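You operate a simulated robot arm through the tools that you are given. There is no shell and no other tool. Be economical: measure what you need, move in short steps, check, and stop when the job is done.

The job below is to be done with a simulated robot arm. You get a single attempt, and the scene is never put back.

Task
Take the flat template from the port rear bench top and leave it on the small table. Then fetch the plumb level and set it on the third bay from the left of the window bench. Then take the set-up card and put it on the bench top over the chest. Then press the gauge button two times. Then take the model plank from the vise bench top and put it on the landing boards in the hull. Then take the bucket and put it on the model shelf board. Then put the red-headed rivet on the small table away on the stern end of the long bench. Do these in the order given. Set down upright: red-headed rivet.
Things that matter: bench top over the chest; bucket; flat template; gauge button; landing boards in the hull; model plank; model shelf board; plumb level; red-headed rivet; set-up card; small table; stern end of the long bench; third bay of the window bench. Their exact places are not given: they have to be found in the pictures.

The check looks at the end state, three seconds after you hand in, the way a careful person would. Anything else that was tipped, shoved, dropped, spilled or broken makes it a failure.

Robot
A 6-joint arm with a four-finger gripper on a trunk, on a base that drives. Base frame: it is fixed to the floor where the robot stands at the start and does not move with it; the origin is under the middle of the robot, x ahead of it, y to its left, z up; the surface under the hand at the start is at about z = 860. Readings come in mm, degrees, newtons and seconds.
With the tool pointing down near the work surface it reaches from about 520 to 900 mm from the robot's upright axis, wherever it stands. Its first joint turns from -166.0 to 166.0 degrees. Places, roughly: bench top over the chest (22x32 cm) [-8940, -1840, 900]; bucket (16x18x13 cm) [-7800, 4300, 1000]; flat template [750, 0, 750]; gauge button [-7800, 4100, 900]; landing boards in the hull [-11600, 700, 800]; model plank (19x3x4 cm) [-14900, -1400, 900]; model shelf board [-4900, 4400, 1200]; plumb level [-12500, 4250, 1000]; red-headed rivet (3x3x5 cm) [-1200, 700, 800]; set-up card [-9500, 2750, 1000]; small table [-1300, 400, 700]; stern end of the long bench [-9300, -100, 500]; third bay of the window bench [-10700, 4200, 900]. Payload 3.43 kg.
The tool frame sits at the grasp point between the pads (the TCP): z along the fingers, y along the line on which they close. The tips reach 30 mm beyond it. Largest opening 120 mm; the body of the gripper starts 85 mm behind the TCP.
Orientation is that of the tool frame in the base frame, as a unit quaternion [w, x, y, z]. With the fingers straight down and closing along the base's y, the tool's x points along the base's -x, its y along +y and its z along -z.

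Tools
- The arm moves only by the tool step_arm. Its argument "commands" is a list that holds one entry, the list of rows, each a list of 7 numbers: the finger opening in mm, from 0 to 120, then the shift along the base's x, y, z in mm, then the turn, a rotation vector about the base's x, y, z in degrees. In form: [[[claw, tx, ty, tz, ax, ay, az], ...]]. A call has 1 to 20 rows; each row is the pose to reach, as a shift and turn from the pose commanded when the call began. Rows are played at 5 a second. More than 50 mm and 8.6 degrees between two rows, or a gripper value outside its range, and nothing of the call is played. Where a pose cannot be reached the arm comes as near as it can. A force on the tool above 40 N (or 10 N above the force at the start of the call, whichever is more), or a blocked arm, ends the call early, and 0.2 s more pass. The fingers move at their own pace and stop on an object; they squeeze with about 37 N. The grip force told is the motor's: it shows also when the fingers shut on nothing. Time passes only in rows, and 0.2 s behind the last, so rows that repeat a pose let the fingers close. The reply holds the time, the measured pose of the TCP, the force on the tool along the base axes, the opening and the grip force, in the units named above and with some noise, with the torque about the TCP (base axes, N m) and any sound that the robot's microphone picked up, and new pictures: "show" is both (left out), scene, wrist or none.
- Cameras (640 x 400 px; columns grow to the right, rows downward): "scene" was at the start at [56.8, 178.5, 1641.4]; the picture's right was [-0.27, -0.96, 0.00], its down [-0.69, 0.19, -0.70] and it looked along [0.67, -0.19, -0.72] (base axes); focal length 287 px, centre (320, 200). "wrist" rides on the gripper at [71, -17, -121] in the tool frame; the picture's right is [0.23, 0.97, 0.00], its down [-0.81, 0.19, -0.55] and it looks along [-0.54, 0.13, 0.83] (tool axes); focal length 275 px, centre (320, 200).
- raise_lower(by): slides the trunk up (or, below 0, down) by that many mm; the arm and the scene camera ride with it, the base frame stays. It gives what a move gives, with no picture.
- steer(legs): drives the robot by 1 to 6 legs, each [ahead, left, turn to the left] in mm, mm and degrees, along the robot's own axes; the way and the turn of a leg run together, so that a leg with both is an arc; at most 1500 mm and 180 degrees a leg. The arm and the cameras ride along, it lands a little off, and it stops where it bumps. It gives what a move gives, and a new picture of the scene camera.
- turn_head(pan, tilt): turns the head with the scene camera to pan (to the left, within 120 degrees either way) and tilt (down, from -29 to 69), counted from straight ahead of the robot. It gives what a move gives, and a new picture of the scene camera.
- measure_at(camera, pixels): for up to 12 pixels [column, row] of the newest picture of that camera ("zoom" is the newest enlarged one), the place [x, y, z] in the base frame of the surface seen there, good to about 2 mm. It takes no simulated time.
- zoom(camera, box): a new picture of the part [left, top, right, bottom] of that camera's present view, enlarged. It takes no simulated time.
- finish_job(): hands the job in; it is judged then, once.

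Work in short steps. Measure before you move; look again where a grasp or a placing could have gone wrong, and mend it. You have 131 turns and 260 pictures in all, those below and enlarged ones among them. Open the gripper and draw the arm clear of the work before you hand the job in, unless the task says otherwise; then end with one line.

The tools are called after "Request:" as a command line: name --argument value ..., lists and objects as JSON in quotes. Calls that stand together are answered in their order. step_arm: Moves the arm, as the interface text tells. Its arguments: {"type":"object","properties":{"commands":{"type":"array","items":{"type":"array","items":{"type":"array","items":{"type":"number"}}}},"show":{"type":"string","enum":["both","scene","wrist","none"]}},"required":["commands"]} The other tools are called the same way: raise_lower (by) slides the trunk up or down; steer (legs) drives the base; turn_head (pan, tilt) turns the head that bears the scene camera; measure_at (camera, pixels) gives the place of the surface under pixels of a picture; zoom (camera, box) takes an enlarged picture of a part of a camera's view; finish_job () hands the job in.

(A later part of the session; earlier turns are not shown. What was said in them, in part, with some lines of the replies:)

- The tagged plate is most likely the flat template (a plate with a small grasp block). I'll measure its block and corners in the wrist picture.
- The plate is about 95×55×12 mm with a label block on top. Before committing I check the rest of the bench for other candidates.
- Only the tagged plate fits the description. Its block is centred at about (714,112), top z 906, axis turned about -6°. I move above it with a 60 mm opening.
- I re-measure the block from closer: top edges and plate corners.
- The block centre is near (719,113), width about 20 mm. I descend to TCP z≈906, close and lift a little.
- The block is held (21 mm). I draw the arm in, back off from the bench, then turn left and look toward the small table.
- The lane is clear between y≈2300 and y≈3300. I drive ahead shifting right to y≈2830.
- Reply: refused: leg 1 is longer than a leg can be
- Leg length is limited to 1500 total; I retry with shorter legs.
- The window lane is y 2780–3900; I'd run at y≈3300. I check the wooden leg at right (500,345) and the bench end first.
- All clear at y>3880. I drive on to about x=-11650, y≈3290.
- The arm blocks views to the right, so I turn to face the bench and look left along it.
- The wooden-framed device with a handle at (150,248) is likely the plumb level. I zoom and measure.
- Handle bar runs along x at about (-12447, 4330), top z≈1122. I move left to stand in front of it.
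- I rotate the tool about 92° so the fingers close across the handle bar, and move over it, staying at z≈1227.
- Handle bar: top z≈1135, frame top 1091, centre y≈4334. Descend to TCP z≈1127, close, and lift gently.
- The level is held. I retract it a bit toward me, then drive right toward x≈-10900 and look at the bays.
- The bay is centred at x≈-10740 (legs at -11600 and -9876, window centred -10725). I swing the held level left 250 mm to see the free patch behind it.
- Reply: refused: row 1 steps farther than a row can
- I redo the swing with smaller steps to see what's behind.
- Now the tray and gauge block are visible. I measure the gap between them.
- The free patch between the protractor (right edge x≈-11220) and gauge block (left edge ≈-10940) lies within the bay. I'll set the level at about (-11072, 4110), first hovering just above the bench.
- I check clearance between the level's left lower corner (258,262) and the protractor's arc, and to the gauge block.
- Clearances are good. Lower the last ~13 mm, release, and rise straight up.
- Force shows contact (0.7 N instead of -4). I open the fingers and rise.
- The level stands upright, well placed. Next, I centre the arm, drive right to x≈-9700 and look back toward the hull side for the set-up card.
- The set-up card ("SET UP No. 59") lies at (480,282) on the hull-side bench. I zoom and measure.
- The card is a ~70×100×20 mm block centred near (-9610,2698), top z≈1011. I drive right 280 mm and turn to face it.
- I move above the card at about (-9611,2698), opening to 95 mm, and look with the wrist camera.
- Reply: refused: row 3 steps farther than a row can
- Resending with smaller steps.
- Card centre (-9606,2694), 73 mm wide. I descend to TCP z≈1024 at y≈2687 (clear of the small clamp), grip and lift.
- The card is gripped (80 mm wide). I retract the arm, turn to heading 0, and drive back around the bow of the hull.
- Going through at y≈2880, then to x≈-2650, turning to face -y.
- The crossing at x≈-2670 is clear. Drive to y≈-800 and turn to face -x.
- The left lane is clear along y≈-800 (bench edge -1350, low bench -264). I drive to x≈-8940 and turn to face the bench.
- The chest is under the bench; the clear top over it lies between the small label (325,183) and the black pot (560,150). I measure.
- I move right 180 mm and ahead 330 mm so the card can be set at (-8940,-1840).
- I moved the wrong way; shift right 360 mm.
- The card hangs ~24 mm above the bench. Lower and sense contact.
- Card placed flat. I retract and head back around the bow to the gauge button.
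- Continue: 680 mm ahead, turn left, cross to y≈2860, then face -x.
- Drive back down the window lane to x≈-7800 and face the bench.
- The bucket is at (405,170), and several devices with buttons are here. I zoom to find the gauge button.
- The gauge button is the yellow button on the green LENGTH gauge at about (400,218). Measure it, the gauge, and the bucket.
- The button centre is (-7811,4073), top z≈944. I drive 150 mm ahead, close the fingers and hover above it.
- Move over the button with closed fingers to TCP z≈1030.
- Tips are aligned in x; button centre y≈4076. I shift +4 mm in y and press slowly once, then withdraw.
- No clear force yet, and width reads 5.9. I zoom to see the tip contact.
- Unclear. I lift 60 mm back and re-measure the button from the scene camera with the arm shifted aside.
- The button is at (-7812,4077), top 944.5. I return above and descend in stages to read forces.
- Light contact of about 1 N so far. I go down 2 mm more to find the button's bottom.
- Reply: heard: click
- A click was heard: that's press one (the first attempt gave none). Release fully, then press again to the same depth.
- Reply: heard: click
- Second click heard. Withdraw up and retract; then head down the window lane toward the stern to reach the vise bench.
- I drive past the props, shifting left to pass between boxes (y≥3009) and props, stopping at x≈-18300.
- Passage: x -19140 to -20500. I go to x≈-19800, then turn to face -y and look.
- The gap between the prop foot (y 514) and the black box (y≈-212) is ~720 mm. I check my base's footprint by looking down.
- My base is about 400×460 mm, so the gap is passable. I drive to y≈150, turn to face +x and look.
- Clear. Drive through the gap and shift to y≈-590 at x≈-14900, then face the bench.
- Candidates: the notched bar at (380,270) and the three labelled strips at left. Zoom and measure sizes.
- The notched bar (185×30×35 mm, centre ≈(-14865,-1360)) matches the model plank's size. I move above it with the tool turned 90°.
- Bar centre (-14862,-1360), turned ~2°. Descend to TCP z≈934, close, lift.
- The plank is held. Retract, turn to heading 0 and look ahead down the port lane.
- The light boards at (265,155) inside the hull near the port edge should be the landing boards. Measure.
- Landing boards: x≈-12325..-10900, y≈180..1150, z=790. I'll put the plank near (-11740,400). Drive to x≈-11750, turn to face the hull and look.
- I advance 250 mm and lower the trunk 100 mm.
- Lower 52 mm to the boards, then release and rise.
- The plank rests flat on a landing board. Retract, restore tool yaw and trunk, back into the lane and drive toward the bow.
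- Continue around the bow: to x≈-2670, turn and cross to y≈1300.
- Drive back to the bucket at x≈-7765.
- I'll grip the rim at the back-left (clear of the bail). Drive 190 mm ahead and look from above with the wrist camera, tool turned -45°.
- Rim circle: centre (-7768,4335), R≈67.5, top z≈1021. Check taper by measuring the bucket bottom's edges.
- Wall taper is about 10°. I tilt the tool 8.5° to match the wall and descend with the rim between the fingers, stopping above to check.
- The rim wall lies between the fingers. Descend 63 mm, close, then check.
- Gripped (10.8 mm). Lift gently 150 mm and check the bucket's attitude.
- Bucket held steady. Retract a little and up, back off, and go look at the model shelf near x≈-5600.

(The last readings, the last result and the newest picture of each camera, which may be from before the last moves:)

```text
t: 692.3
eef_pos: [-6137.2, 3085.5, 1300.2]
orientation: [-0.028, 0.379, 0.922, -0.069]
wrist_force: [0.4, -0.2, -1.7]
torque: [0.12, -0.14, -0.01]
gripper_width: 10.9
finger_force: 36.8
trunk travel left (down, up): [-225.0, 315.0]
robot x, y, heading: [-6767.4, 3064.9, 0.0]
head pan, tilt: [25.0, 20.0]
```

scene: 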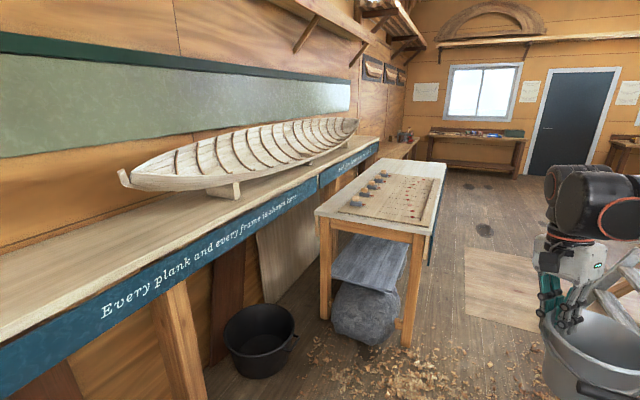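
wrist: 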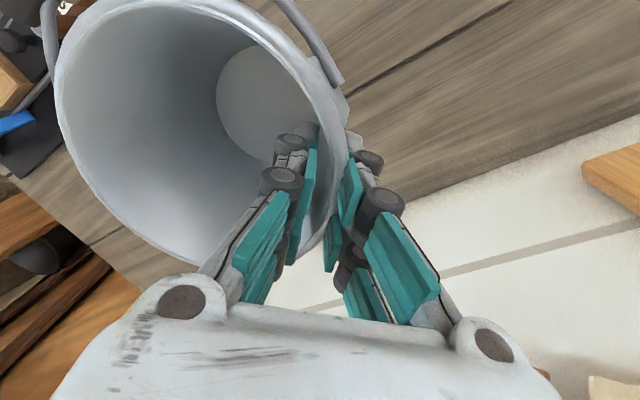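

Measure the model shelf: board edge, boat extents, wall panel, and the items below.

Request:
measure_at --camera "scene" --pixels '[[160, 250], [60, 285], [230, 225], [330, 170], [365, 150], [220, 195], [125, 185], [355, 130], [150, 215], [300, 190], [260, 345], [325, 312]]'

Request:
zoom --camera "scene" --box '[100, 90, 420, 290]'

```text
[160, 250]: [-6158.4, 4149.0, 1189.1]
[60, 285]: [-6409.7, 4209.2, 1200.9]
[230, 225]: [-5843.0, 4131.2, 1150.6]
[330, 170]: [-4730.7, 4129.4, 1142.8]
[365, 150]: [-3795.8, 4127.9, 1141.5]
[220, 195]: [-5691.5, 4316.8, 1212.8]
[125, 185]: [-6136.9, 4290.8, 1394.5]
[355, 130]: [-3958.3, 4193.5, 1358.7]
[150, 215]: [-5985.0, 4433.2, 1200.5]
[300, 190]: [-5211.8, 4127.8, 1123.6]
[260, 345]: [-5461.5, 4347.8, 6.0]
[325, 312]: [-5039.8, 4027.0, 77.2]
```

```text
2.00 times, centred on (260, 190) of scene
```

zoom: 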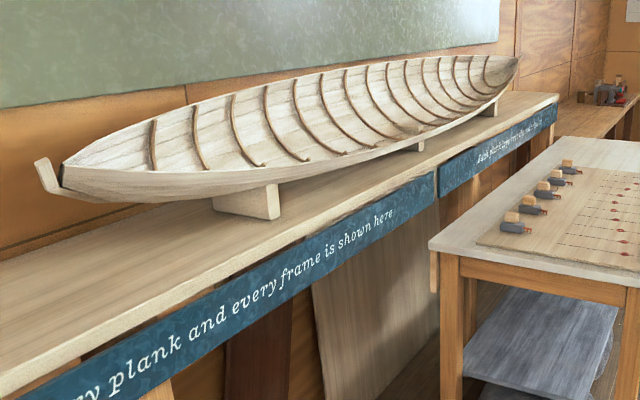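

The shelf board top is z≈1200, y 4130–4600; the boat covers x -6137..-3958, so its left end is free. Raise the trunk, turn to face it, and look.

Request:
raise_lower --by 150

Request:
steer --legs '[[0, 0, 90], [250, -300, 0]]'

Request:
turn_head --pan 5 --tilt 30

```text
t: 694.0
eef_pos: [-6135.9, 3084.0, 1449.8]
orientation: [-0.028, 0.38, 0.922, -0.069]
wrist_force: [-0.7, -0.5, -2.7]
torque: [0.16, -0.13, -0.02]
gripper_width: 10.7
finger_force: 36.9
trunk travel left (down, up): [-375.0, 165.0]
robot x, y, heading: [-6763.5, 3062.3, 0.1]
head pan, tilt: [25.0, 20.0]
```

```text
t: 700.3
eef_pos: [-6485.9, 3946.0, 1449.4]
orientation: [0.028, -0.387, 0.919, -0.069]
wrist_force: [-0.4, 0.5, -2.8]
torque: [0.11, 0.12, 0.03]
gripper_width: 10.9
finger_force: 36.9
trunk travel left (down, up): [-375.0, 165.0]
robot x, y, heading: [-6466.0, 3314.9, 89.9]
head pan, tilt: [25.0, 20.0]
```

scene: 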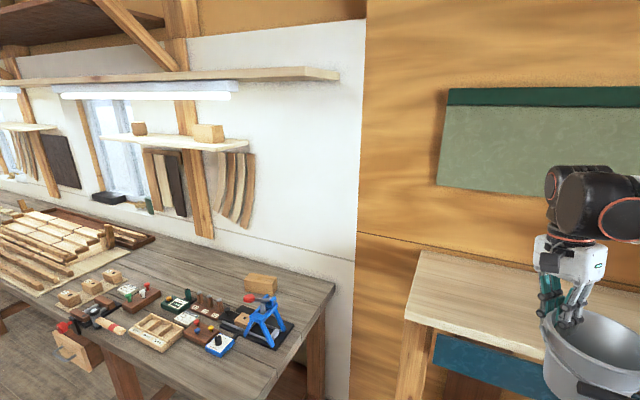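

```text
t: 701.1
eef_pos: [-6486.6, 3945.5, 1448.9]
orientation: [0.029, -0.387, 0.919, -0.07]
wrist_force: [-1.0, 0.7, -2.4]
torque: [0.11, 0.12, -0.02]
gripper_width: 10.7
finger_force: 37.1
trunk travel left (down, up): [-375.0, 165.0]
robot x, y, heading: [-6464.7, 3315.0, 90.1]
head pan, tilt: [5.0, 30.0]
```

scene: 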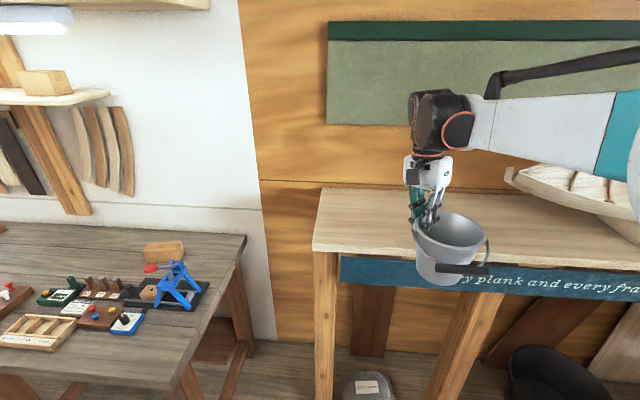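

Request:
measure_at --camera "scene" --pixels '[[315, 250], [322, 190], [345, 240], [370, 220], [515, 175], [505, 180], [560, 225], [480, 210], [350, 200], [340, 110]]'

```text
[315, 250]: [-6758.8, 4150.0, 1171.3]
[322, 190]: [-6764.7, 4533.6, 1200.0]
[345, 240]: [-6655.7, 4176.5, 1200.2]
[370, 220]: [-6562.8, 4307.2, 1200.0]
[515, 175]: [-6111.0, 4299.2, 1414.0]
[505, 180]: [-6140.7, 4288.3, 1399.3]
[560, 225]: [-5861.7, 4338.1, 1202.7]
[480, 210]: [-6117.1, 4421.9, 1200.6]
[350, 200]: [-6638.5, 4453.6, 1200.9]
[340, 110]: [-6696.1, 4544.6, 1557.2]
```

Board spans x≥-6760, y 4150–4540. I'll set the bucket centred at (-6470,4310). Advance 220 mm, then move over and hover.

Request:
steer --legs '[[220, 0, 0]]'

Request:
step_arm --commands '[[[0, -10, 40, 0, 0, 0, 0], [0, -20, 80, 0, 0, 0, 0], [0, -25, 120, 0, 0, 0, 0], [0, -28, 160, 0, 0, 0, 0], [0, -28, 190, -20, 0, 0, 0], [0, -28, 190, -60, 0, 0, 0], [0, -28, 190, -100, 0, 0, 0], [0, -28, 190, -120, 0, 0, 0], [0, -28, 190, -120, 0, 0, 0]]]' --show "both"

```text
t: 702.8
eef_pos: [-6487.1, 4168.6, 1449.0]
orientation: [0.029, -0.386, 0.92, -0.07]
wrist_force: [0.7, 0.3, -2.4]
torque: [0.09, 0.11, -0.01]
gripper_width: 10.7
finger_force: 36.8
trunk travel left (down, up): [-375.0, 165.0]
robot x, y, heading: [-6464.8, 3537.0, 90.3]
head pan, tilt: [5.0, 30.0]
```

scene: 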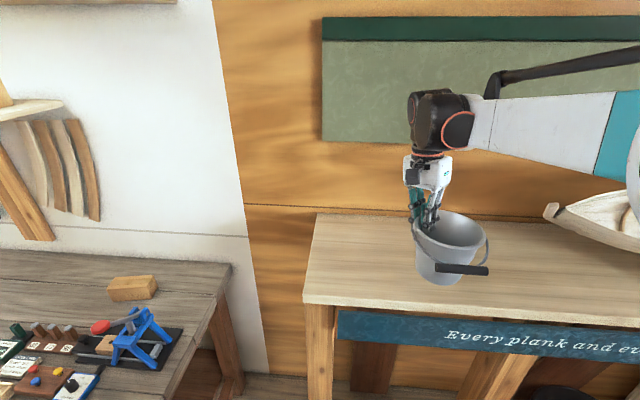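

```text
t: 704.8
eef_pos: [-6514.4, 4357.8, 1328.7]
orientation: [0.029, -0.386, 0.919, -0.069]
wrist_force: [0.3, 0.5, -2.2]
torque: [0.12, 0.07, 0.01]
gripper_width: 10.9
finger_force: 37.0
trunk travel left (down, up): [-375.0, 165.0]
robot x, y, heading: [-6463.8, 3536.8, 90.1]
head pan, tilt: [5.0, 30.0]
```

scene: 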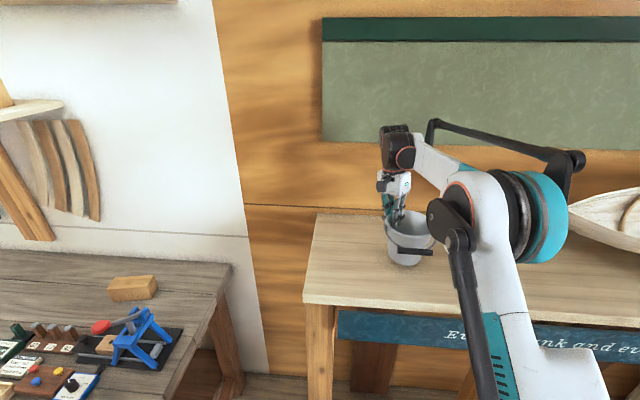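
wrist: 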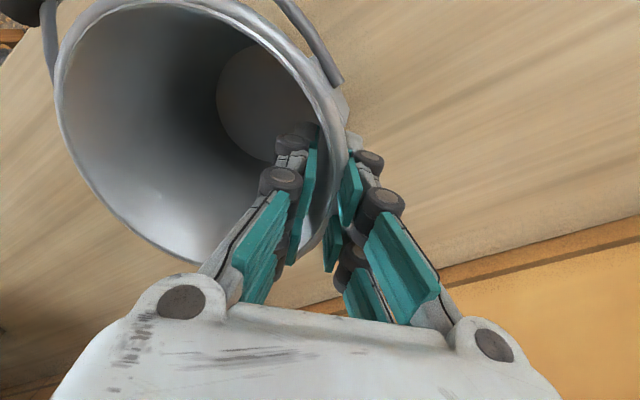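

Lower the last 20 mm and read the force.

Request:
step_arm --commands '[[[0, 0, 0, -10, 0, 0, 0], [0, 0, 0, -16, 0, 0, 0], [0, 0, 0, -19, 0, 0, 0], [0, 0, 0, -20, 0, 0, 0], [0, 0, 0, -20, 0, 0, 0]]]' --show "none"

```text
t: 706.0
eef_pos: [-6513.8, 4356.8, 1309.0]
orientation: [0.029, -0.387, 0.919, -0.069]
wrist_force: [0.5, -1.1, -2.0]
torque: [0.14, 0.12, -0.02]
gripper_width: 10.8
finger_force: 36.8
trunk travel left (down, up): [-375.0, 165.0]
robot x, y, heading: [-6464.5, 3539.1, 89.5]
head pan, tilt: [5.0, 30.0]
```

Still hanging (-2 N). Lower another 2 mm.

Request:
step_arm --commands '[[[0, 0, 0, -1, 0, 0, 0], [0, 0, 0, -2, 0, 0, 0], [0, 0, 0, -2, 0, 0, 0]]]' --show "none"

```text
t: 706.8
eef_pos: [-6514.3, 4356.6, 1308.0]
orientation: [0.029, -0.387, 0.919, -0.068]
wrist_force: [0.0, 9.4, 19.8]
torque: [0.41, -0.49, 0.17]
gripper_width: 10.6
finger_force: 36.8
trunk travel left (down, up): [-375.0, 165.0]
robot x, y, heading: [-6466.4, 3537.2, 90.2]
head pan, tilt: [5.0, 30.0]
```

Contact. Ease up 1 mm, open slowly, and rise straight up.

Request:
step_arm --commands '[[[0, 0, 0, 1, 0, 0, 0], [0, 0, 0, 1, 0, 0, 0], [20, 0, 0, 1, 0, 0, 0], [40, 0, 0, 1, 0, 0, 0], [60, 0, 0, 1, 0, 0, 0], [60, 0, 0, 1, 0, 0, 0], [60, 0, 0, 35, 0, 0, 0], [60, 0, 0, 75, 0, 0, 0], [60, 0, 0, 115, 0, 0, 0], [60, 0, 0, 150, 0, 0, 0]]]' --show "both"

Request:
zoom --camera "scene" --box '[320, 180, 480, 300]'

```text
t: 709.0
eef_pos: [-6515.4, 4354.2, 1456.9]
orientation: [0.028, -0.386, 0.92, -0.068]
wrist_force: [-0.5, 0.1, -0.5]
torque: [0.03, 0.02, -0.02]
gripper_width: 60.2
finger_force: 0.0
trunk travel left (down, up): [-375.0, 165.0]
robot x, y, heading: [-6461.8, 3541.8, 90.1]
head pan, tilt: [5.0, 30.0]
```

scene: 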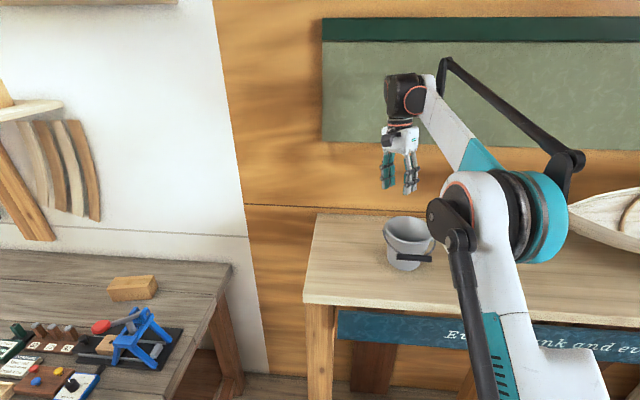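
wrist: 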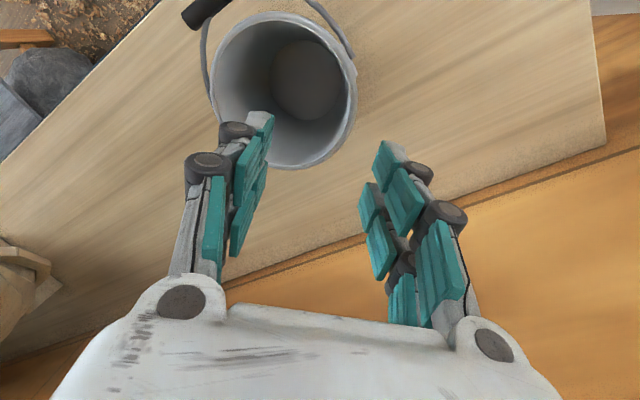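

```text
3.33 times, centred on (400, 240) of scene
```

zoom: 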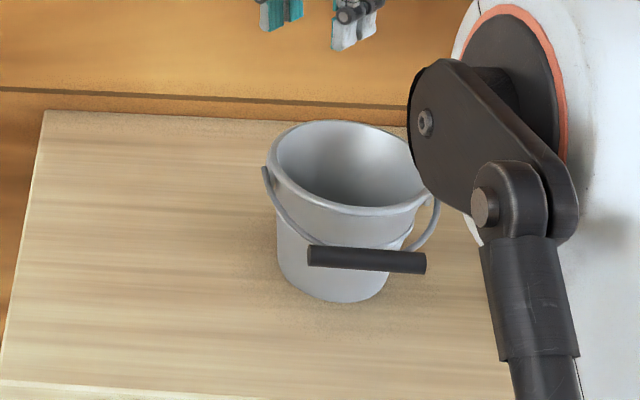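

The bucket stands on the shelf board. Undo tilt and yaw while retracting the arm.

Request:
step_arm --commands '[[[60, 0, -40, 20, 3, 3, 0], [60, 0, -80, 20, 6, 6, 0], [60, 0, -125, 20, 6, 6, 0], [60, 0, -170, 20, 6, 6, 0]]]' --show "none"

Request:
step_arm --commands '[[[60, 8, -20, 0, 0, 0, 8], [60, 16, -40, 0, 0, 0, 16], [60, 24, -60, 0, 0, 0, 24], [60, 32, -80, 0, 0, 0, 32], [60, 40, -95, 0, 0, 0, 40], [60, 50, -105, 0, 0, 0, 45], [60, 50, -105, 0, 0, 0, 45]]]' --show "none"

Request:
raise_lower --by -150

Request:
steer --legs '[[-250, 0, 0], [0, 0, -90], [900, -430, 0], [1400, 0, 0], [1400, 0, 0], [250, 0, 0]]'

```text
t: 710.0
eef_pos: [-6513.7, 4183.6, 1476.5]
orientation: [0.0, -0.387, 0.922, 0.0]
wrist_force: [0.0, 0.8, 1.2]
torque: [0.01, 0.0, -0.01]
gripper_width: 60.2
finger_force: 0.2
trunk travel left (down, up): [-375.0, 165.0]
robot x, y, heading: [-6463.5, 3538.6, 90.0]
head pan, tilt: [5.0, 30.0]
```

```text
t: 711.6
eef_pos: [-6464.1, 4082.1, 1477.5]
orientation: [-0.001, 0.711, -0.703, 0.0]
wrist_force: [-0.3, 0.7, 0.5]
torque: [0.01, 0.02, 0.01]
gripper_width: 60.0
finger_force: 0.2
trunk travel left (down, up): [-375.0, 165.0]
robot x, y, heading: [-6463.5, 3537.4, 90.0]
head pan, tilt: [5.0, 30.0]
```

```text
t: 713.4
eef_pos: [-6463.6, 4081.2, 1327.5]
orientation: [-0.001, 0.71, -0.704, -0.001]
wrist_force: [-0.1, -0.7, 0.5]
torque: [0.01, -0.02, 0.02]
gripper_width: 60.1
finger_force: 0.1
trunk travel left (down, up): [-225.0, 315.0]
robot x, y, heading: [-6464.0, 3540.8, 90.0]
head pan, tilt: [5.0, 30.0]
```

```text
t: 738.3
eef_pos: [-1984.9, 2863.6, 1328.0]
orientation: [0.0, 0.0, 1.0, -0.001]
wrist_force: [0.1, 0.2, 0.4]
torque: [0.01, 0.07, -0.01]
gripper_width: 59.9
finger_force: 0.1
trunk travel left (down, up): [-225.0, 315.0]
robot x, y, heading: [-2531.0, 2866.9, -0.7]
head pan, tilt: [5.0, 30.0]
```

scene: 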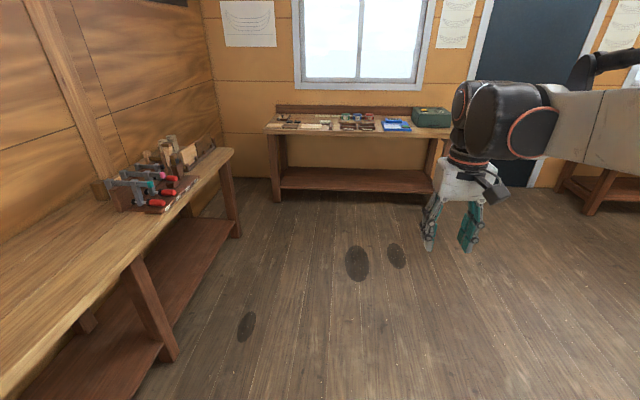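

Drive to stand north of the small table at (-1256,~1420), facing -y.

Request:
steer --legs '[[1275, 0, 0.7], [0, 0, -90], [1400, 0, 0], [40, 0, 0]]'

Request:
turn_head --pan 5 --tilt 50

```text
t: 755.6
eef_pos: [-1224.8, 863.6, 1326.5]
orientation: [0.0, 0.698, 0.716, 0.0]
wrist_force: [-0.3, -0.5, -0.6]
torque: [0.03, 0.03, 0.0]
gripper_width: 59.9
finger_force: 0.0
trunk travel left (down, up): [-225.0, 315.0]
robot x, y, heading: [-1231.7, 1409.6, -88.9]
head pan, tilt: [5.0, 30.0]
```

scene: 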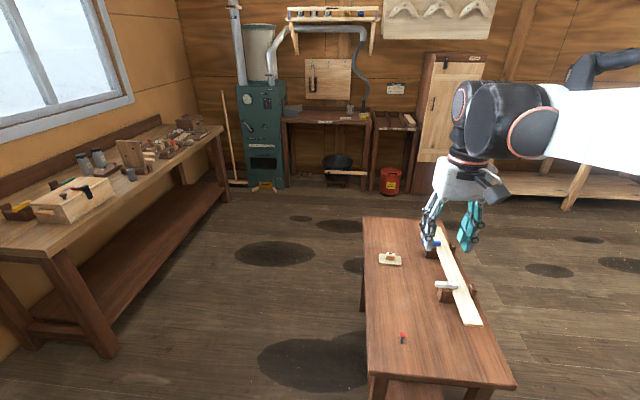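

```text
t: 756.5
eef_pos: [-1225.5, 863.8, 1327.6]
orientation: [0.0, 0.698, 0.716, 0.0]
wrist_force: [0.6, 0.9, -0.9]
torque: [0.02, 0.02, 0.0]
gripper_width: 60.0
finger_force: 0.0
trunk travel left (down, up): [-225.0, 315.0]
robot x, y, heading: [-1233.9, 1407.4, -89.1]
head pan, tilt: [5.0, 50.0]
```

scene: 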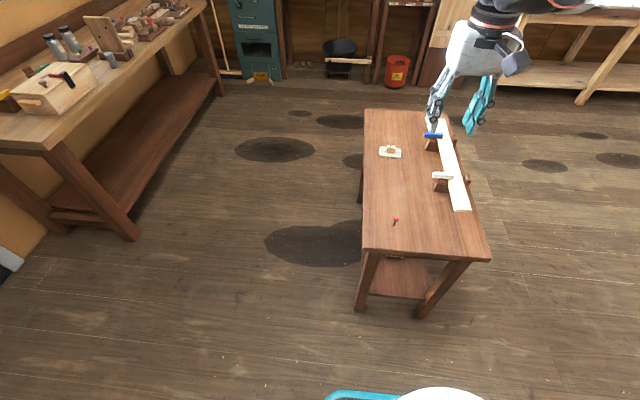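

Request:
zoom --camera "scene" --box '[365, 195, 425, 240]'

Request:
measure_at --camera "scene" --pixels '[[397, 218], [395, 222], [393, 225], [394, 228], [397, 220], [392, 222]]'

```text
8.89 times, centred on (395, 218) of scene
```

zoom: 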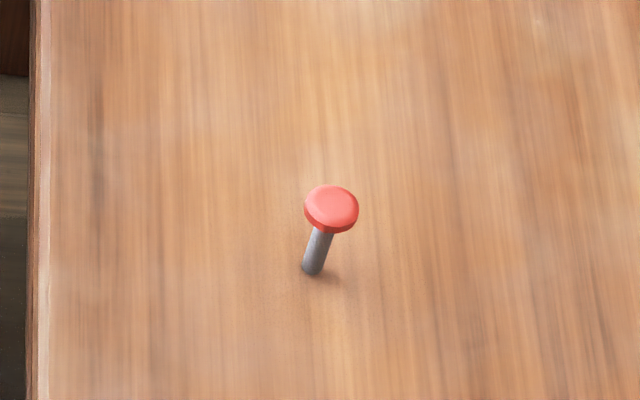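

```text
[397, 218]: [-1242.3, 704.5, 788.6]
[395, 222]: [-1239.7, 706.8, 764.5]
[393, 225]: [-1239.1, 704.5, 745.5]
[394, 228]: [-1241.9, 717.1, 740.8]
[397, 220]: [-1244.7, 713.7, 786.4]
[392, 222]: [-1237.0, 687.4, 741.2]
```

The rivet stands head-up at (-1242,705), head top z≈789. Lower the trunk and move above it.

Request:
raise_lower --by -140

Request:
step_arm --commands '[[[60, -4, -40, -40, 0, 0, 0], [60, -8, -80, -70, 0, 0, 0], [60, -12, -120, -100, 0, 0, 0], [60, -17, -159, -130, 0, 0, 0], [60, -17, -159, -180, 0, 0, 0], [60, -17, -159, -230, 0, 0, 0], [60, -17, -159, -280, 0, 0, 0], [60, -17, -159, -300, 0, 0, 0], [60, -17, -159, -300, 0, 0, 0]]]' --show "both"

```text
t: 758.1
eef_pos: [-1225.5, 863.8, 1187.3]
orientation: [0.0, 0.699, 0.715, -0.001]
wrist_force: [0.7, 0.1, 0.1]
torque: [-0.03, -0.03, -0.02]
gripper_width: 60.1
finger_force: 0.1
trunk travel left (down, up): [-85.0, 455.0]
robot x, y, heading: [-1228.6, 1404.3, -89.0]
head pan, tilt: [5.0, 50.0]
```

```text
refused: row 1 steps farther than a row can; nothing moved
```

Resend with smaller first steps.

Request:
step_arm --commands '[[[60, -4, -40, -20, 0, 0, 0], [60, -8, -80, -40, 0, 0, 0], [60, -12, -120, -60, 0, 0, 0], [60, -17, -159, -80, 0, 0, 0], [60, -17, -159, -125, 0, 0, 0], [60, -17, -159, -170, 0, 0, 0], [60, -17, -159, -215, 0, 0, 0], [60, -17, -159, -260, 0, 0, 0], [60, -17, -159, -300, 0, 0, 0], [60, -17, -159, -300, 0, 0, 0]]]' --show "wrist"

```text
t: 760.3
eef_pos: [-1242.6, 705.1, 887.0]
orientation: [-0.001, 0.698, 0.716, -0.002]
wrist_force: [0.1, -0.9, -0.4]
torque: [0.02, 0.0, 0.03]
gripper_width: 59.9
finger_force: 0.0
trunk travel left (down, up): [-85.0, 455.0]
robot x, y, heading: [-1233.7, 1403.5, -89.0]
head pan, tilt: [5.0, 50.0]
```

wrist: 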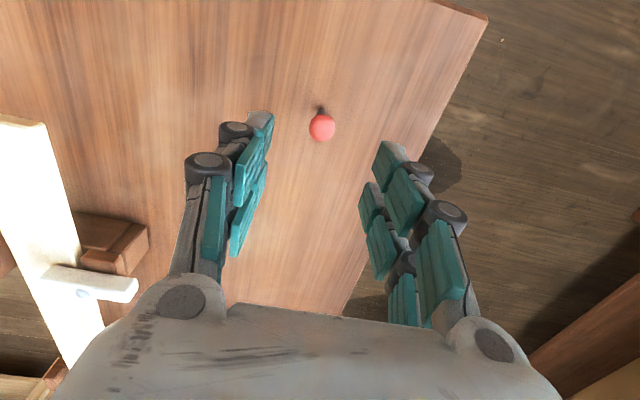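

Request:
measure_at --camera "wrist" --pixels '[[321, 127], [312, 127], [331, 127], [321, 136], [322, 118], [320, 110]]'

```text
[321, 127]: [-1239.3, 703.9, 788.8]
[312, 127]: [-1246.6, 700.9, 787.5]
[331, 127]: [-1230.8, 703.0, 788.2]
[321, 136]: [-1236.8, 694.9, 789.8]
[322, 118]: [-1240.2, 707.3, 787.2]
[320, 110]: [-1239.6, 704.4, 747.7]
```

Head centre (-1239,703). Descend to TCP z≈783, close on the head and lift.

Request:
step_arm --commands '[[[60, 3, -2, -40, 0, 0, 0], [60, 3, -2, -80, 0, 0, 0], [60, 3, -2, -104, 0, 0, 0], [60, 3, -2, -104, 0, 0, 0], [40, 3, -2, -104, 0, 0, 0], [15, 3, -2, -104, 0, 0, 0], [0, 3, -2, -104, 0, 0, 0], [0, 3, -2, -104, 0, 0, 0], [0, 3, -2, -104, 0, 0, 0], [0, 3, -2, -90, 0, 0, 0], [0, 3, -2, -50, 0, 0, 0], [0, 3, -2, 0, 0, 0, 0], [0, 3, -2, 50, 0, 0, 0]]]' --show "both"

Request:
zoom --camera "wrist" --box '[240, 70, 420, 190]'

Request:
zoom --camera "scene" --box '[360, 140, 460, 240]'

```text
t: 763.1
eef_pos: [-1239.8, 701.8, 937.7]
orientation: [0.0, 0.698, 0.716, -0.001]
wrist_force: [-0.4, -0.1, 0.1]
torque: [-0.01, 0.0, 0.01]
gripper_width: 17.4
finger_force: 37.0
trunk travel left (down, up): [-85.0, 455.0]
robot x, y, heading: [-1232.2, 1410.0, -89.2]
head pan, tilt: [5.0, 50.0]
```

scene: 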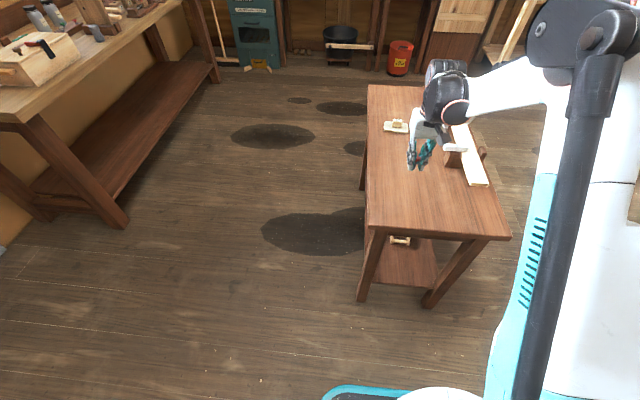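
wrist: 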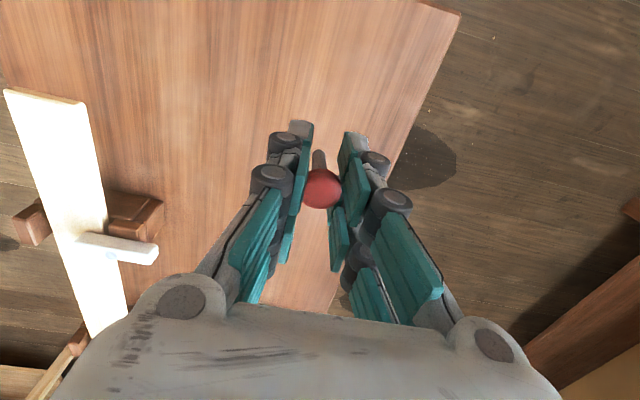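

```text
3.33 times, centred on (330, 130) of wrist
```

zoom: 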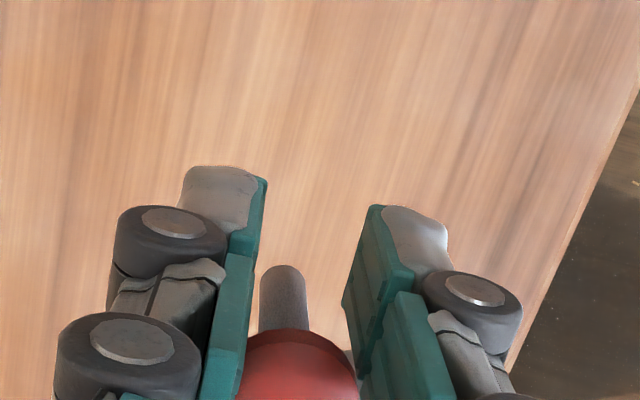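

```text
4.00 times, centred on (410, 190) of scene
```

zoom: 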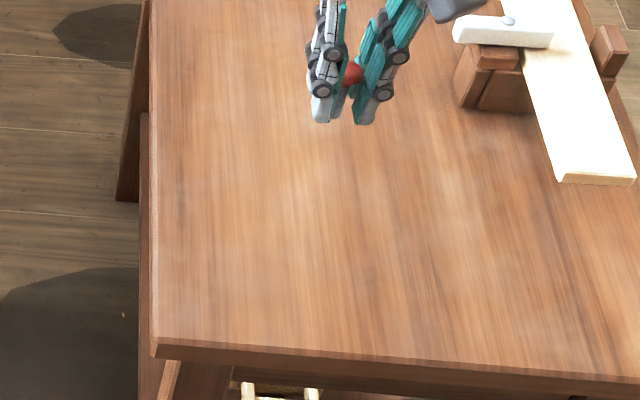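

The rivet is held upright by its head. Retract, rise, and drive around to the port lane.

Request:
step_arm --commands '[[[0, 0, 20, 40, 0, 0, 0], [0, 0, 50, 75, 0, 0, 0], [0, 0, 90, 100, 0, 0, 0], [0, 0, 130, 125, 0, 0, 0], [0, 0, 160, 160, 0, 0, 0], [0, 0, 160, 205, 0, 0, 0], [0, 0, 160, 250, 0, 0, 0]]]' --show "none"

Request:
steer --legs '[[0, -1430, -0.9], [1400, 0, 0], [810, 0, 0], [0, 0, -90]]'

```text
t: 764.7
eef_pos: [-1237.8, 863.9, 1187.7]
orientation: [-0.001, 0.699, 0.715, -0.001]
wrist_force: [-0.3, -1.0, -0.7]
torque: [0.02, -0.01, 0.02]
gripper_width: 17.0
finger_force: 37.0
trunk travel left (down, up): [-85.0, 455.0]
robot x, y, heading: [-1228.2, 1409.7, -89.3]
head pan, tilt: [5.0, 50.0]
```

```text
t: 786.2
eef_pos: [-3200.9, -807.9, 1187.8]
orientation: [-0.001, 1.0, 0.011, -0.001]
wrist_force: [0.0, -0.1, -0.7]
torque: [0.0, 0.0, -0.01]
gripper_width: 17.5
finger_force: 36.9
trunk travel left (down, up): [-85.0, 455.0]
robot x, y, heading: [-2654.4, -815.1, -179.4]
head pan, tilt: [5.0, 50.0]
```

scene: 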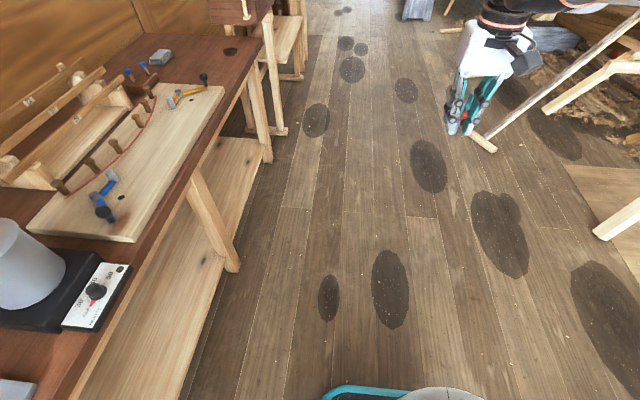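

Drive to x≈-9250 and turn right to face the low bench.

Request:
steer --legs '[[1400, 0, -0.6], [1400, 0, 0], [1400, 0, 0], [1400, 0, 0], [950, 0, 0], [0, 0, -90]]'

Request:
turn_head --pan 5 --tilt 55

```text
t: 821.4
eef_pos: [-9204.3, -348.6, 1187.8]
orientation: [-0.001, 0.71, -0.704, 0.001]
wrist_force: [0.5, 0.7, 0.1]
torque: [-0.01, 0.0, -0.02]
gripper_width: 17.4
finger_force: 36.9
trunk travel left (down, up): [-85.0, 455.0]
robot x, y, heading: [-9217.3, -895.0, 90.4]
head pan, tilt: [5.0, 50.0]
```

scene: 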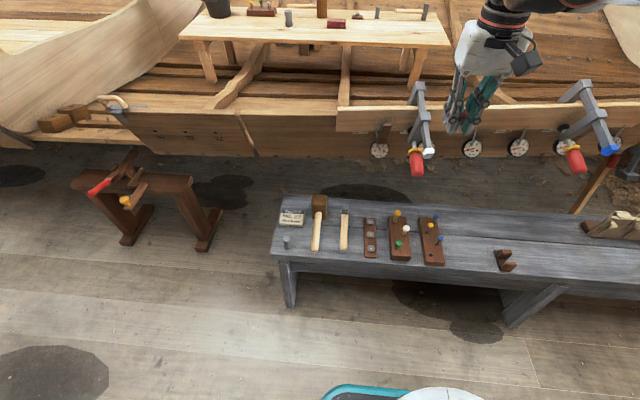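

```text
t: 822.0
eef_pos: [-9205.1, -349.6, 1187.4]
orientation: [-0.002, 0.71, -0.704, 0.0]
wrist_force: [0.0, 0.2, -1.1]
torque: [0.0, -0.03, -0.01]
gripper_width: 17.5
finger_force: 36.8
trunk travel left (down, up): [-85.0, 455.0]
robot x, y, heading: [-9219.2, -893.6, 90.4]
head pan, tilt: [5.0, 55.0]
```

scene: 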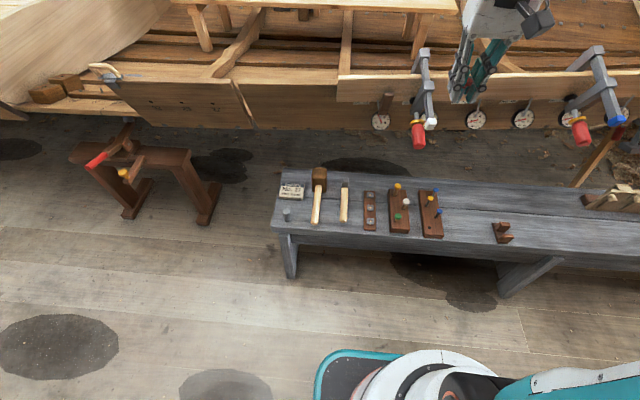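

The stern (left) end of the bench holds several items. Zoom and measure to find a free spot.

Request:
zoom --camera "scene" --box '[260, 150, 460, 270]'

Request:
measure_at --camera "scene" --pixels '[[275, 230], [282, 172], [300, 205], [287, 215], [297, 225], [316, 222], [330, 210], [345, 240], [355, 175], [290, 190], [300, 178], [400, 240]]'

```text
3.20 times, centred on (360, 210) of scene
```

zoom: 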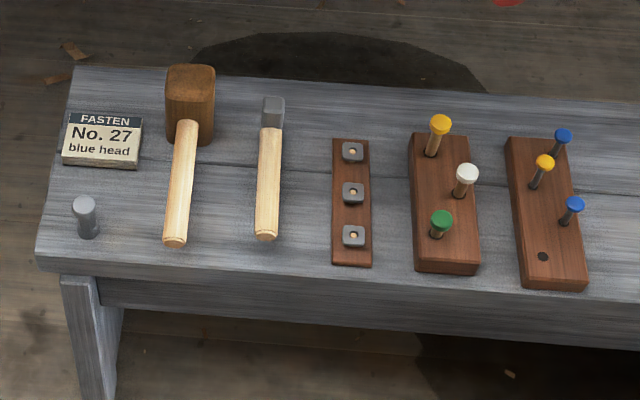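

```text
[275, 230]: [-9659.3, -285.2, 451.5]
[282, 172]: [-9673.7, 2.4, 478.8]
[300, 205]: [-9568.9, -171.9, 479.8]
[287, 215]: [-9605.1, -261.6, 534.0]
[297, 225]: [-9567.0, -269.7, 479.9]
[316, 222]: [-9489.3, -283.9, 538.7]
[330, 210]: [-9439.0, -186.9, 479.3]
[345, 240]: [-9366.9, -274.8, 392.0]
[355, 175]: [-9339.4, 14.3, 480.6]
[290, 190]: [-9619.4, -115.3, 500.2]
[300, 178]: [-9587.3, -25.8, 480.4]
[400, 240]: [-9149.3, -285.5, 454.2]
```

Bench top is z≈480; a free spot lies at about (-9548,-215), between the gray peg (-9605) and the mallet handle (≈-9495). I shift left 330 mm and lower the trunk fully.

Request:
steer --legs '[[0, 330, -0.4]]'

Request:
raise_lower --by -84

Request:
turn_head --pan 10 --tilt 60

```text
t: 824.2
eef_pos: [-9530.1, -348.9, 1188.9]
orientation: [-0.001, 0.709, -0.705, 0.0]
wrist_force: [0.0, 0.3, -1.3]
torque: [-0.03, 0.0, -0.03]
gripper_width: 17.6
finger_force: 36.9
trunk travel left (down, up): [-85.0, 455.0]
robot x, y, heading: [-9545.9, -892.1, 89.5]
head pan, tilt: [5.0, 55.0]
```

scene: 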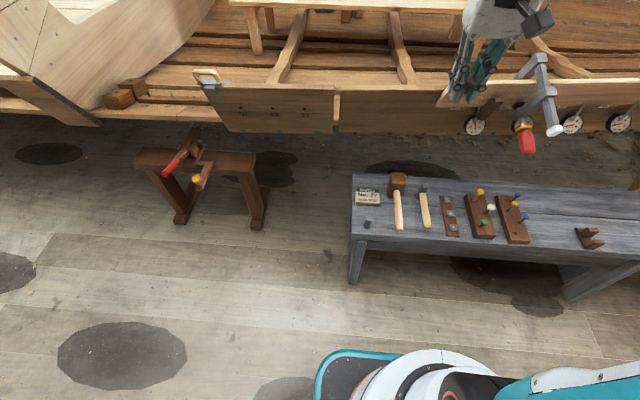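

```text
t: 825.4
eef_pos: [-9530.7, -348.4, 1104.0]
orientation: [-0.001, 0.709, -0.706, 0.0]
wrist_force: [0.8, 0.0, -0.2]
torque: [-0.01, 0.04, 0.01]
gripper_width: 17.0
finger_force: 36.7
trunk travel left (down, up): [-1.0, 539.0]
robot x, y, heading: [-9549.6, -889.8, 89.7]
head pan, tilt: [5.0, 55.0]
```

```text
t: 826.1
eef_pos: [-9528.9, -349.3, 1103.8]
orientation: [-0.001, 0.708, -0.706, -0.001]
wrist_force: [0.5, 0.6, -0.6]
torque: [0.01, 0.01, 0.03]
gripper_width: 17.0
finger_force: 36.7
trunk travel left (down, up): [-1.0, 539.0]
robot x, y, heading: [-9549.2, -896.0, 89.6]
head pan, tilt: [10.0, 60.0]
```

scene: 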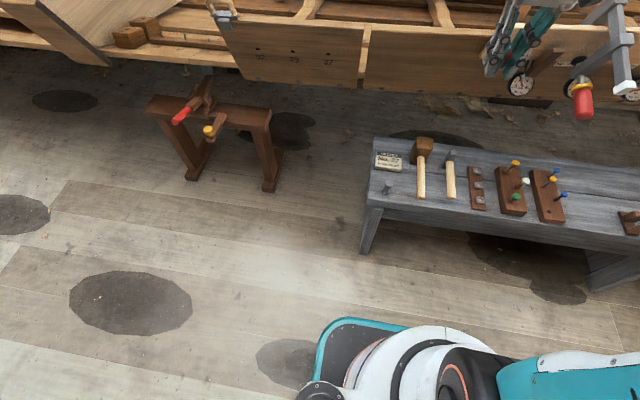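

Request:
zoom --camera "scene" --box '[350, 120, 490, 230]'

Request:
measure_at --camera "scene" --pixels '[[388, 186], [388, 193], [375, 168], [402, 171], [420, 196], [417, 180], [426, 180], [405, 185], [424, 145], [370, 200], [410, 200], [448, 195]]'

```text
3.64 times, centred on (420, 175) of scene
```

zoom: 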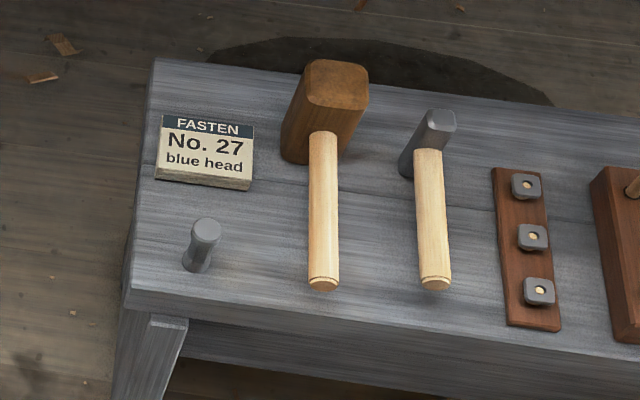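

```text
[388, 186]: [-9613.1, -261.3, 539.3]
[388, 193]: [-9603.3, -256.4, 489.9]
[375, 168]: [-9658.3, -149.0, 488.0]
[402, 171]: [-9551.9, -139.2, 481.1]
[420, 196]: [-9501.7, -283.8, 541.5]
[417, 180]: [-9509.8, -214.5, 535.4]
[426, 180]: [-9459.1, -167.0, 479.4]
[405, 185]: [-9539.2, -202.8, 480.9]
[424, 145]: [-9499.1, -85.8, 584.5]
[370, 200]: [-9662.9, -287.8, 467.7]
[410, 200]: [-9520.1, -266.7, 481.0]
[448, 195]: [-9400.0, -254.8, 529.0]
```

I'll place it at (-9553,-213) with the tool turned 90°. Move to hover with the rivet's foot ~130 mm above the bench.

Request:
step_arm --commands '[[[0, -2, 12, -10, 0, 0, 8], [0, -4, 24, -30, 0, 0, 16], [0, -6, 36, -60, 0, 0, 24], [0, -8, 48, -95, 0, 0, 32], [0, -10, 60, -130, 0, 0, 40], [0, -12, 72, -165, 0, 0, 48], [0, -14, 84, -200, 0, 0, 56], [0, -16, 96, -240, 0, 0, 64], [0, -18, 108, -280, 0, 0, 72], [0, -20, 120, -320, 0, 0, 80], [0, -22, 130, -360, 0, 0, 88], [0, -24, 136, -400, 0, 0, 90], [0, -24, 136, -440, 0, 0, 90], [0, -24, 136, -450, 0, 0, 90], [0, -24, 136, -450, 0, 0, 90]]]' --show "both"

```text
t: 829.3
eef_pos: [-9553.4, -212.5, 653.3]
orientation: [-0.001, 1.0, 0.002, -0.001]
wrist_force: [-0.7, -0.7, -0.5]
torque: [0.01, -0.01, -0.03]
gripper_width: 17.4
finger_force: 36.8
trunk travel left (down, up): [-1.0, 539.0]
robot x, y, heading: [-9546.6, -892.9, 89.6]
head pan, tilt: [10.0, 60.0]
```

scene: 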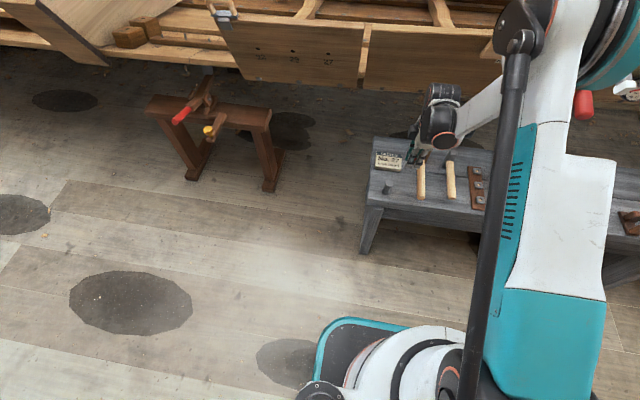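
wrist: 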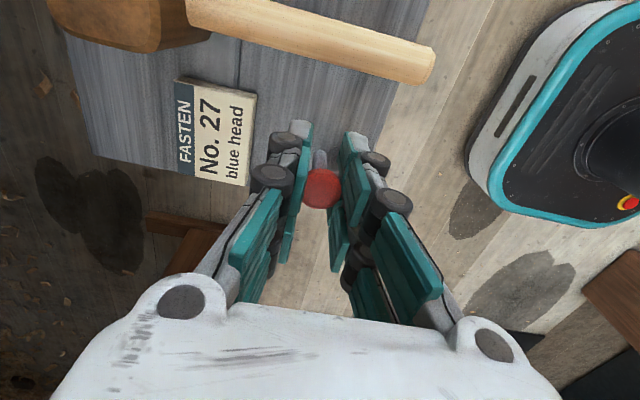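

Position is right and the arm reaches. Descend to 12 mm above the bench and check.

Request:
step_arm --commands '[[[0, 0, 0, -35, 0, 0, 0], [0, 0, 0, -70, 0, 0, 0], [0, 0, 0, -100, 0, 0, 0], [0, 0, 0, -118, 0, 0, 0], [0, 0, 0, -118, 0, 0, 0]]]' --show "both"

Request:
zoom --camera "scene" --box '[350, 120, 490, 230]'

```text
t: 830.5
eef_pos: [-9553.6, -212.8, 534.3]
orientation: [0.0, 1.0, 0.002, -0.001]
wrist_force: [-1.2, -0.2, -0.9]
torque: [0.01, 0.01, 0.01]
gripper_width: 17.0
finger_force: 36.8
trunk travel left (down, up): [-1.0, 539.0]
robot x, y, heading: [-9545.2, -891.5, 89.9]
head pan, tilt: [10.0, 60.0]
```

scene: 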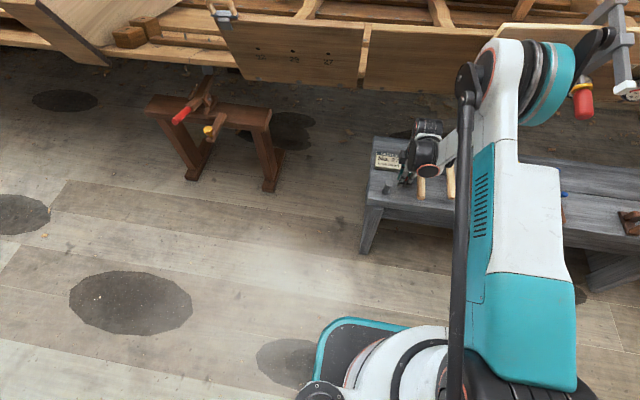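
wrist: 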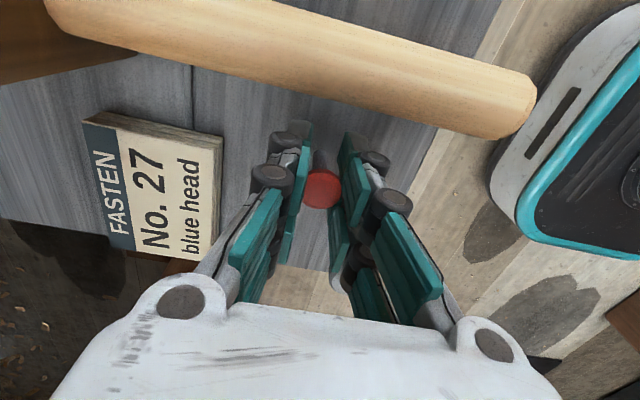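

```text
3.64 times, centred on (420, 175) of scene
```

zoom: 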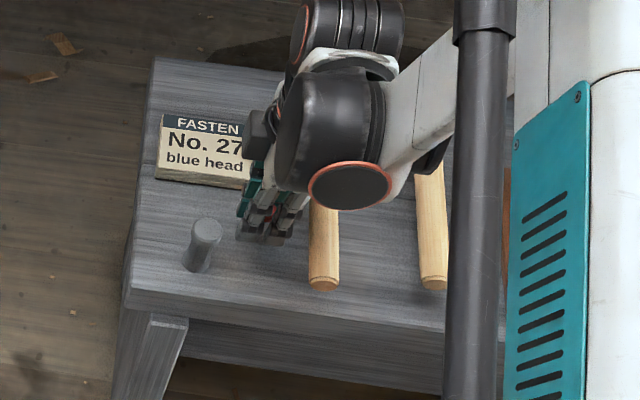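

Lower in 2 mm steps to seat the foot on the bench.

Request:
step_arm --commands '[[[0, 0, 0, -6, 0, 0, 0], [0, 0, 0, -9, 0, 0, 0], [0, 0, 0, -10, 0, 0, 0], [0, 0, 0, -10, 0, 0, 0]]]' --show "none"

Request:
step_arm --commands '[[[0, 0, 0, -1, 0, 0, 0], [0, 0, 0, -1, 0, 0, 0]]]' --show "none"

```text
t: 831.5
eef_pos: [-9553.1, -211.0, 525.9]
orientation: [0.0, 1.0, 0.002, -0.002]
wrist_force: [-0.5, -0.2, -0.7]
torque: [-0.04, -0.02, -0.01]
gripper_width: 17.2
finger_force: 36.9
trunk travel left (down, up): [-1.0, 539.0]
robot x, y, heading: [-9548.6, -890.1, 89.8]
head pan, tilt: [10.0, 60.0]
```

```text
t: 832.1
eef_pos: [-9554.6, -212.1, 524.4]
orientation: [0.0, 1.0, 0.002, -0.001]
wrist_force: [0.0, -0.1, -0.6]
torque: [0.03, 0.01, -0.01]
gripper_width: 17.3
finger_force: 37.4
trunk travel left (down, up): [-1.0, 539.0]
robot x, y, heading: [-9541.6, -891.6, 89.7]
head pan, tilt: [10.0, 60.0]
```

Request:
step_arm --commands '[[[0, 0, 0, -1, 0, 0, 0], [0, 0, 0, -1, 0, 0, 0]]]' --show "none"

Request:
step_arm --commands '[[[0, 0, 0, -1, 0, 0, 0], [0, 0, 0, -1, 0, 0, 0]]]' --show "wrist"

```text
t: 832.7
eef_pos: [-9554.6, -212.6, 524.2]
orientation: [-0.001, 1.0, 0.001, -0.001]
wrist_force: [-0.4, 0.2, -0.1]
torque: [0.0, 0.0, 0.01]
gripper_width: 17.4
finger_force: 37.0
trunk travel left (down, up): [-1.0, 539.0]
robot x, y, heading: [-9547.7, -891.9, 90.0]
head pan, tilt: [10.0, 60.0]
```

```text
t: 833.3
eef_pos: [-9554.0, -212.7, 524.6]
orientation: [-0.002, 1.0, 0.001, -0.001]
wrist_force: [-0.7, 2.6, 10.5]
torque: [0.13, 0.02, -0.02]
gripper_width: 17.4
finger_force: 37.0
trunk travel left (down, up): [-1.0, 539.0]
robot x, y, heading: [-9549.2, -890.7, 89.8]
head pan, tilt: [10.0, 60.0]
```

wrist: 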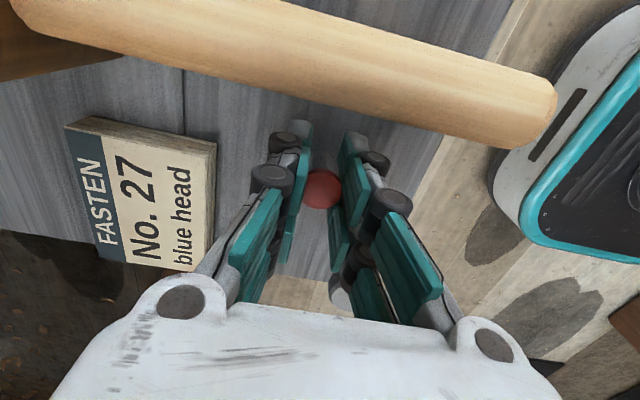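

Contact at 10 N. Ease 1 mm up, open gently to 40 mm, and rise straight.

Request:
step_arm --commands '[[[0, 0, 0, 1, 0, 0, 0], [0, 0, 0, 1, 0, 0, 0], [22, 0, 0, 1, 0, 0, 0], [32, 0, 0, 1, 0, 0, 0], [40, 0, 0, 1, 0, 0, 0], [40, 0, 0, 1, 0, 0, 0], [40, 0, 0, 15, 0, 0, 0], [40, 0, 0, 40, 0, 0, 0], [40, 0, 0, 80, 0, 0, 0], [40, 0, 0, 125, 0, 0, 0], [40, 0, 0, 170, 0, 0, 0]]]' --show "both"

Request:
zoom --camera "wrist" --box '[230, 50, 420, 190]'

```text
t: 835.7
eef_pos: [-9555.7, -212.9, 692.8]
orientation: [0.001, 1.0, 0.002, 0.0]
wrist_force: [-0.6, 0.1, 0.4]
torque: [-0.06, 0.01, -0.01]
gripper_width: 40.2
finger_force: 0.1
trunk travel left (down, up): [-1.0, 539.0]
robot x, y, heading: [-9547.5, -892.0, 89.5]
head pan, tilt: [10.0, 60.0]
```

scene: 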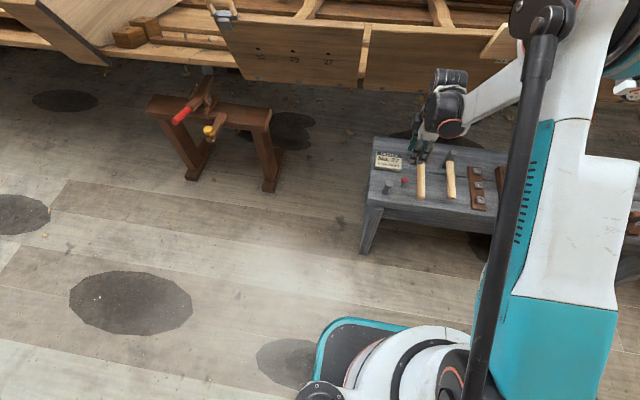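
wrist: 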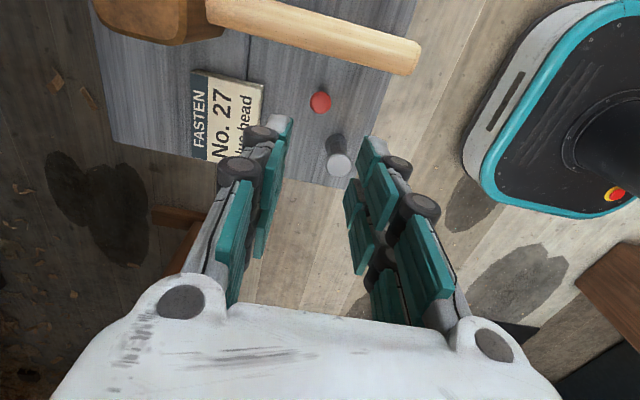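

```text
2.86 times, centred on (325, 120) of wrist
5 turns are left
```

zoom: 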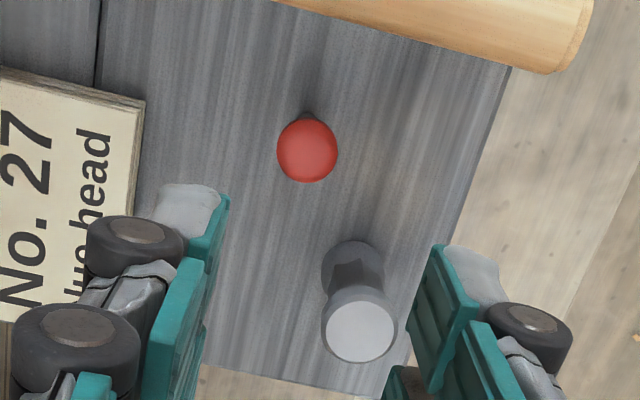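

The rivet stands upright. Draw the arm up and back clear of the bench.

Request:
step_arm --commands '[[[60, 0, 0, 45, 0, 0, 0], [60, 0, 0, 90, 0, 0, 0], [60, 0, 0, 135, 0, 0, 0], [60, 0, 0, 180, 0, 0, 0], [60, 0, 0, 225, 0, 0, 0], [60, 0, -40, 255, 0, 0, 0], [60, 0, -80, 285, 0, 0, 0], [60, 0, -120, 315, 0, 0, 0]]]' --show "scene"

Request:
zoom --camera "scene" --box '[350, 120, 490, 230]'

```text
t: 837.5
eef_pos: [-9555.0, -332.5, 1008.1]
orientation: [0.0, 1.0, 0.002, -0.001]
wrist_force: [-0.3, 0.2, 0.4]
torque: [-0.01, -0.01, 0.0]
gripper_width: 60.1
finger_force: 0.1
trunk travel left (down, up): [-1.0, 539.0]
robot x, y, heading: [-9547.1, -893.3, 89.8]
head pan, tilt: [10.0, 60.0]
```

scene: 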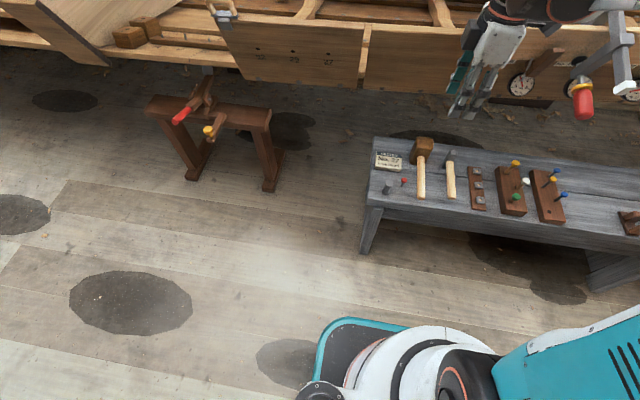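

```text
3.64 times, centred on (420, 175) of scene
4 turns are left
```

zoom: 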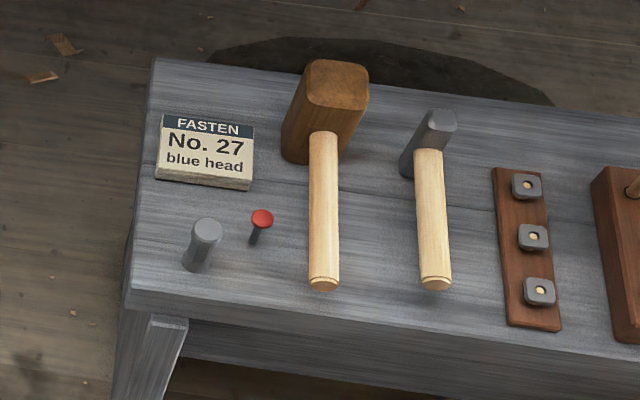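

The rivet stands upright on the stern end of the bench, the arm is clear and the gripper open. I hand in.

Request:
finish_job

```text
The job is handed in.
```

All seven steps were done in the order given and the job is handed in; I did not recheck the earlier placements before handing in.
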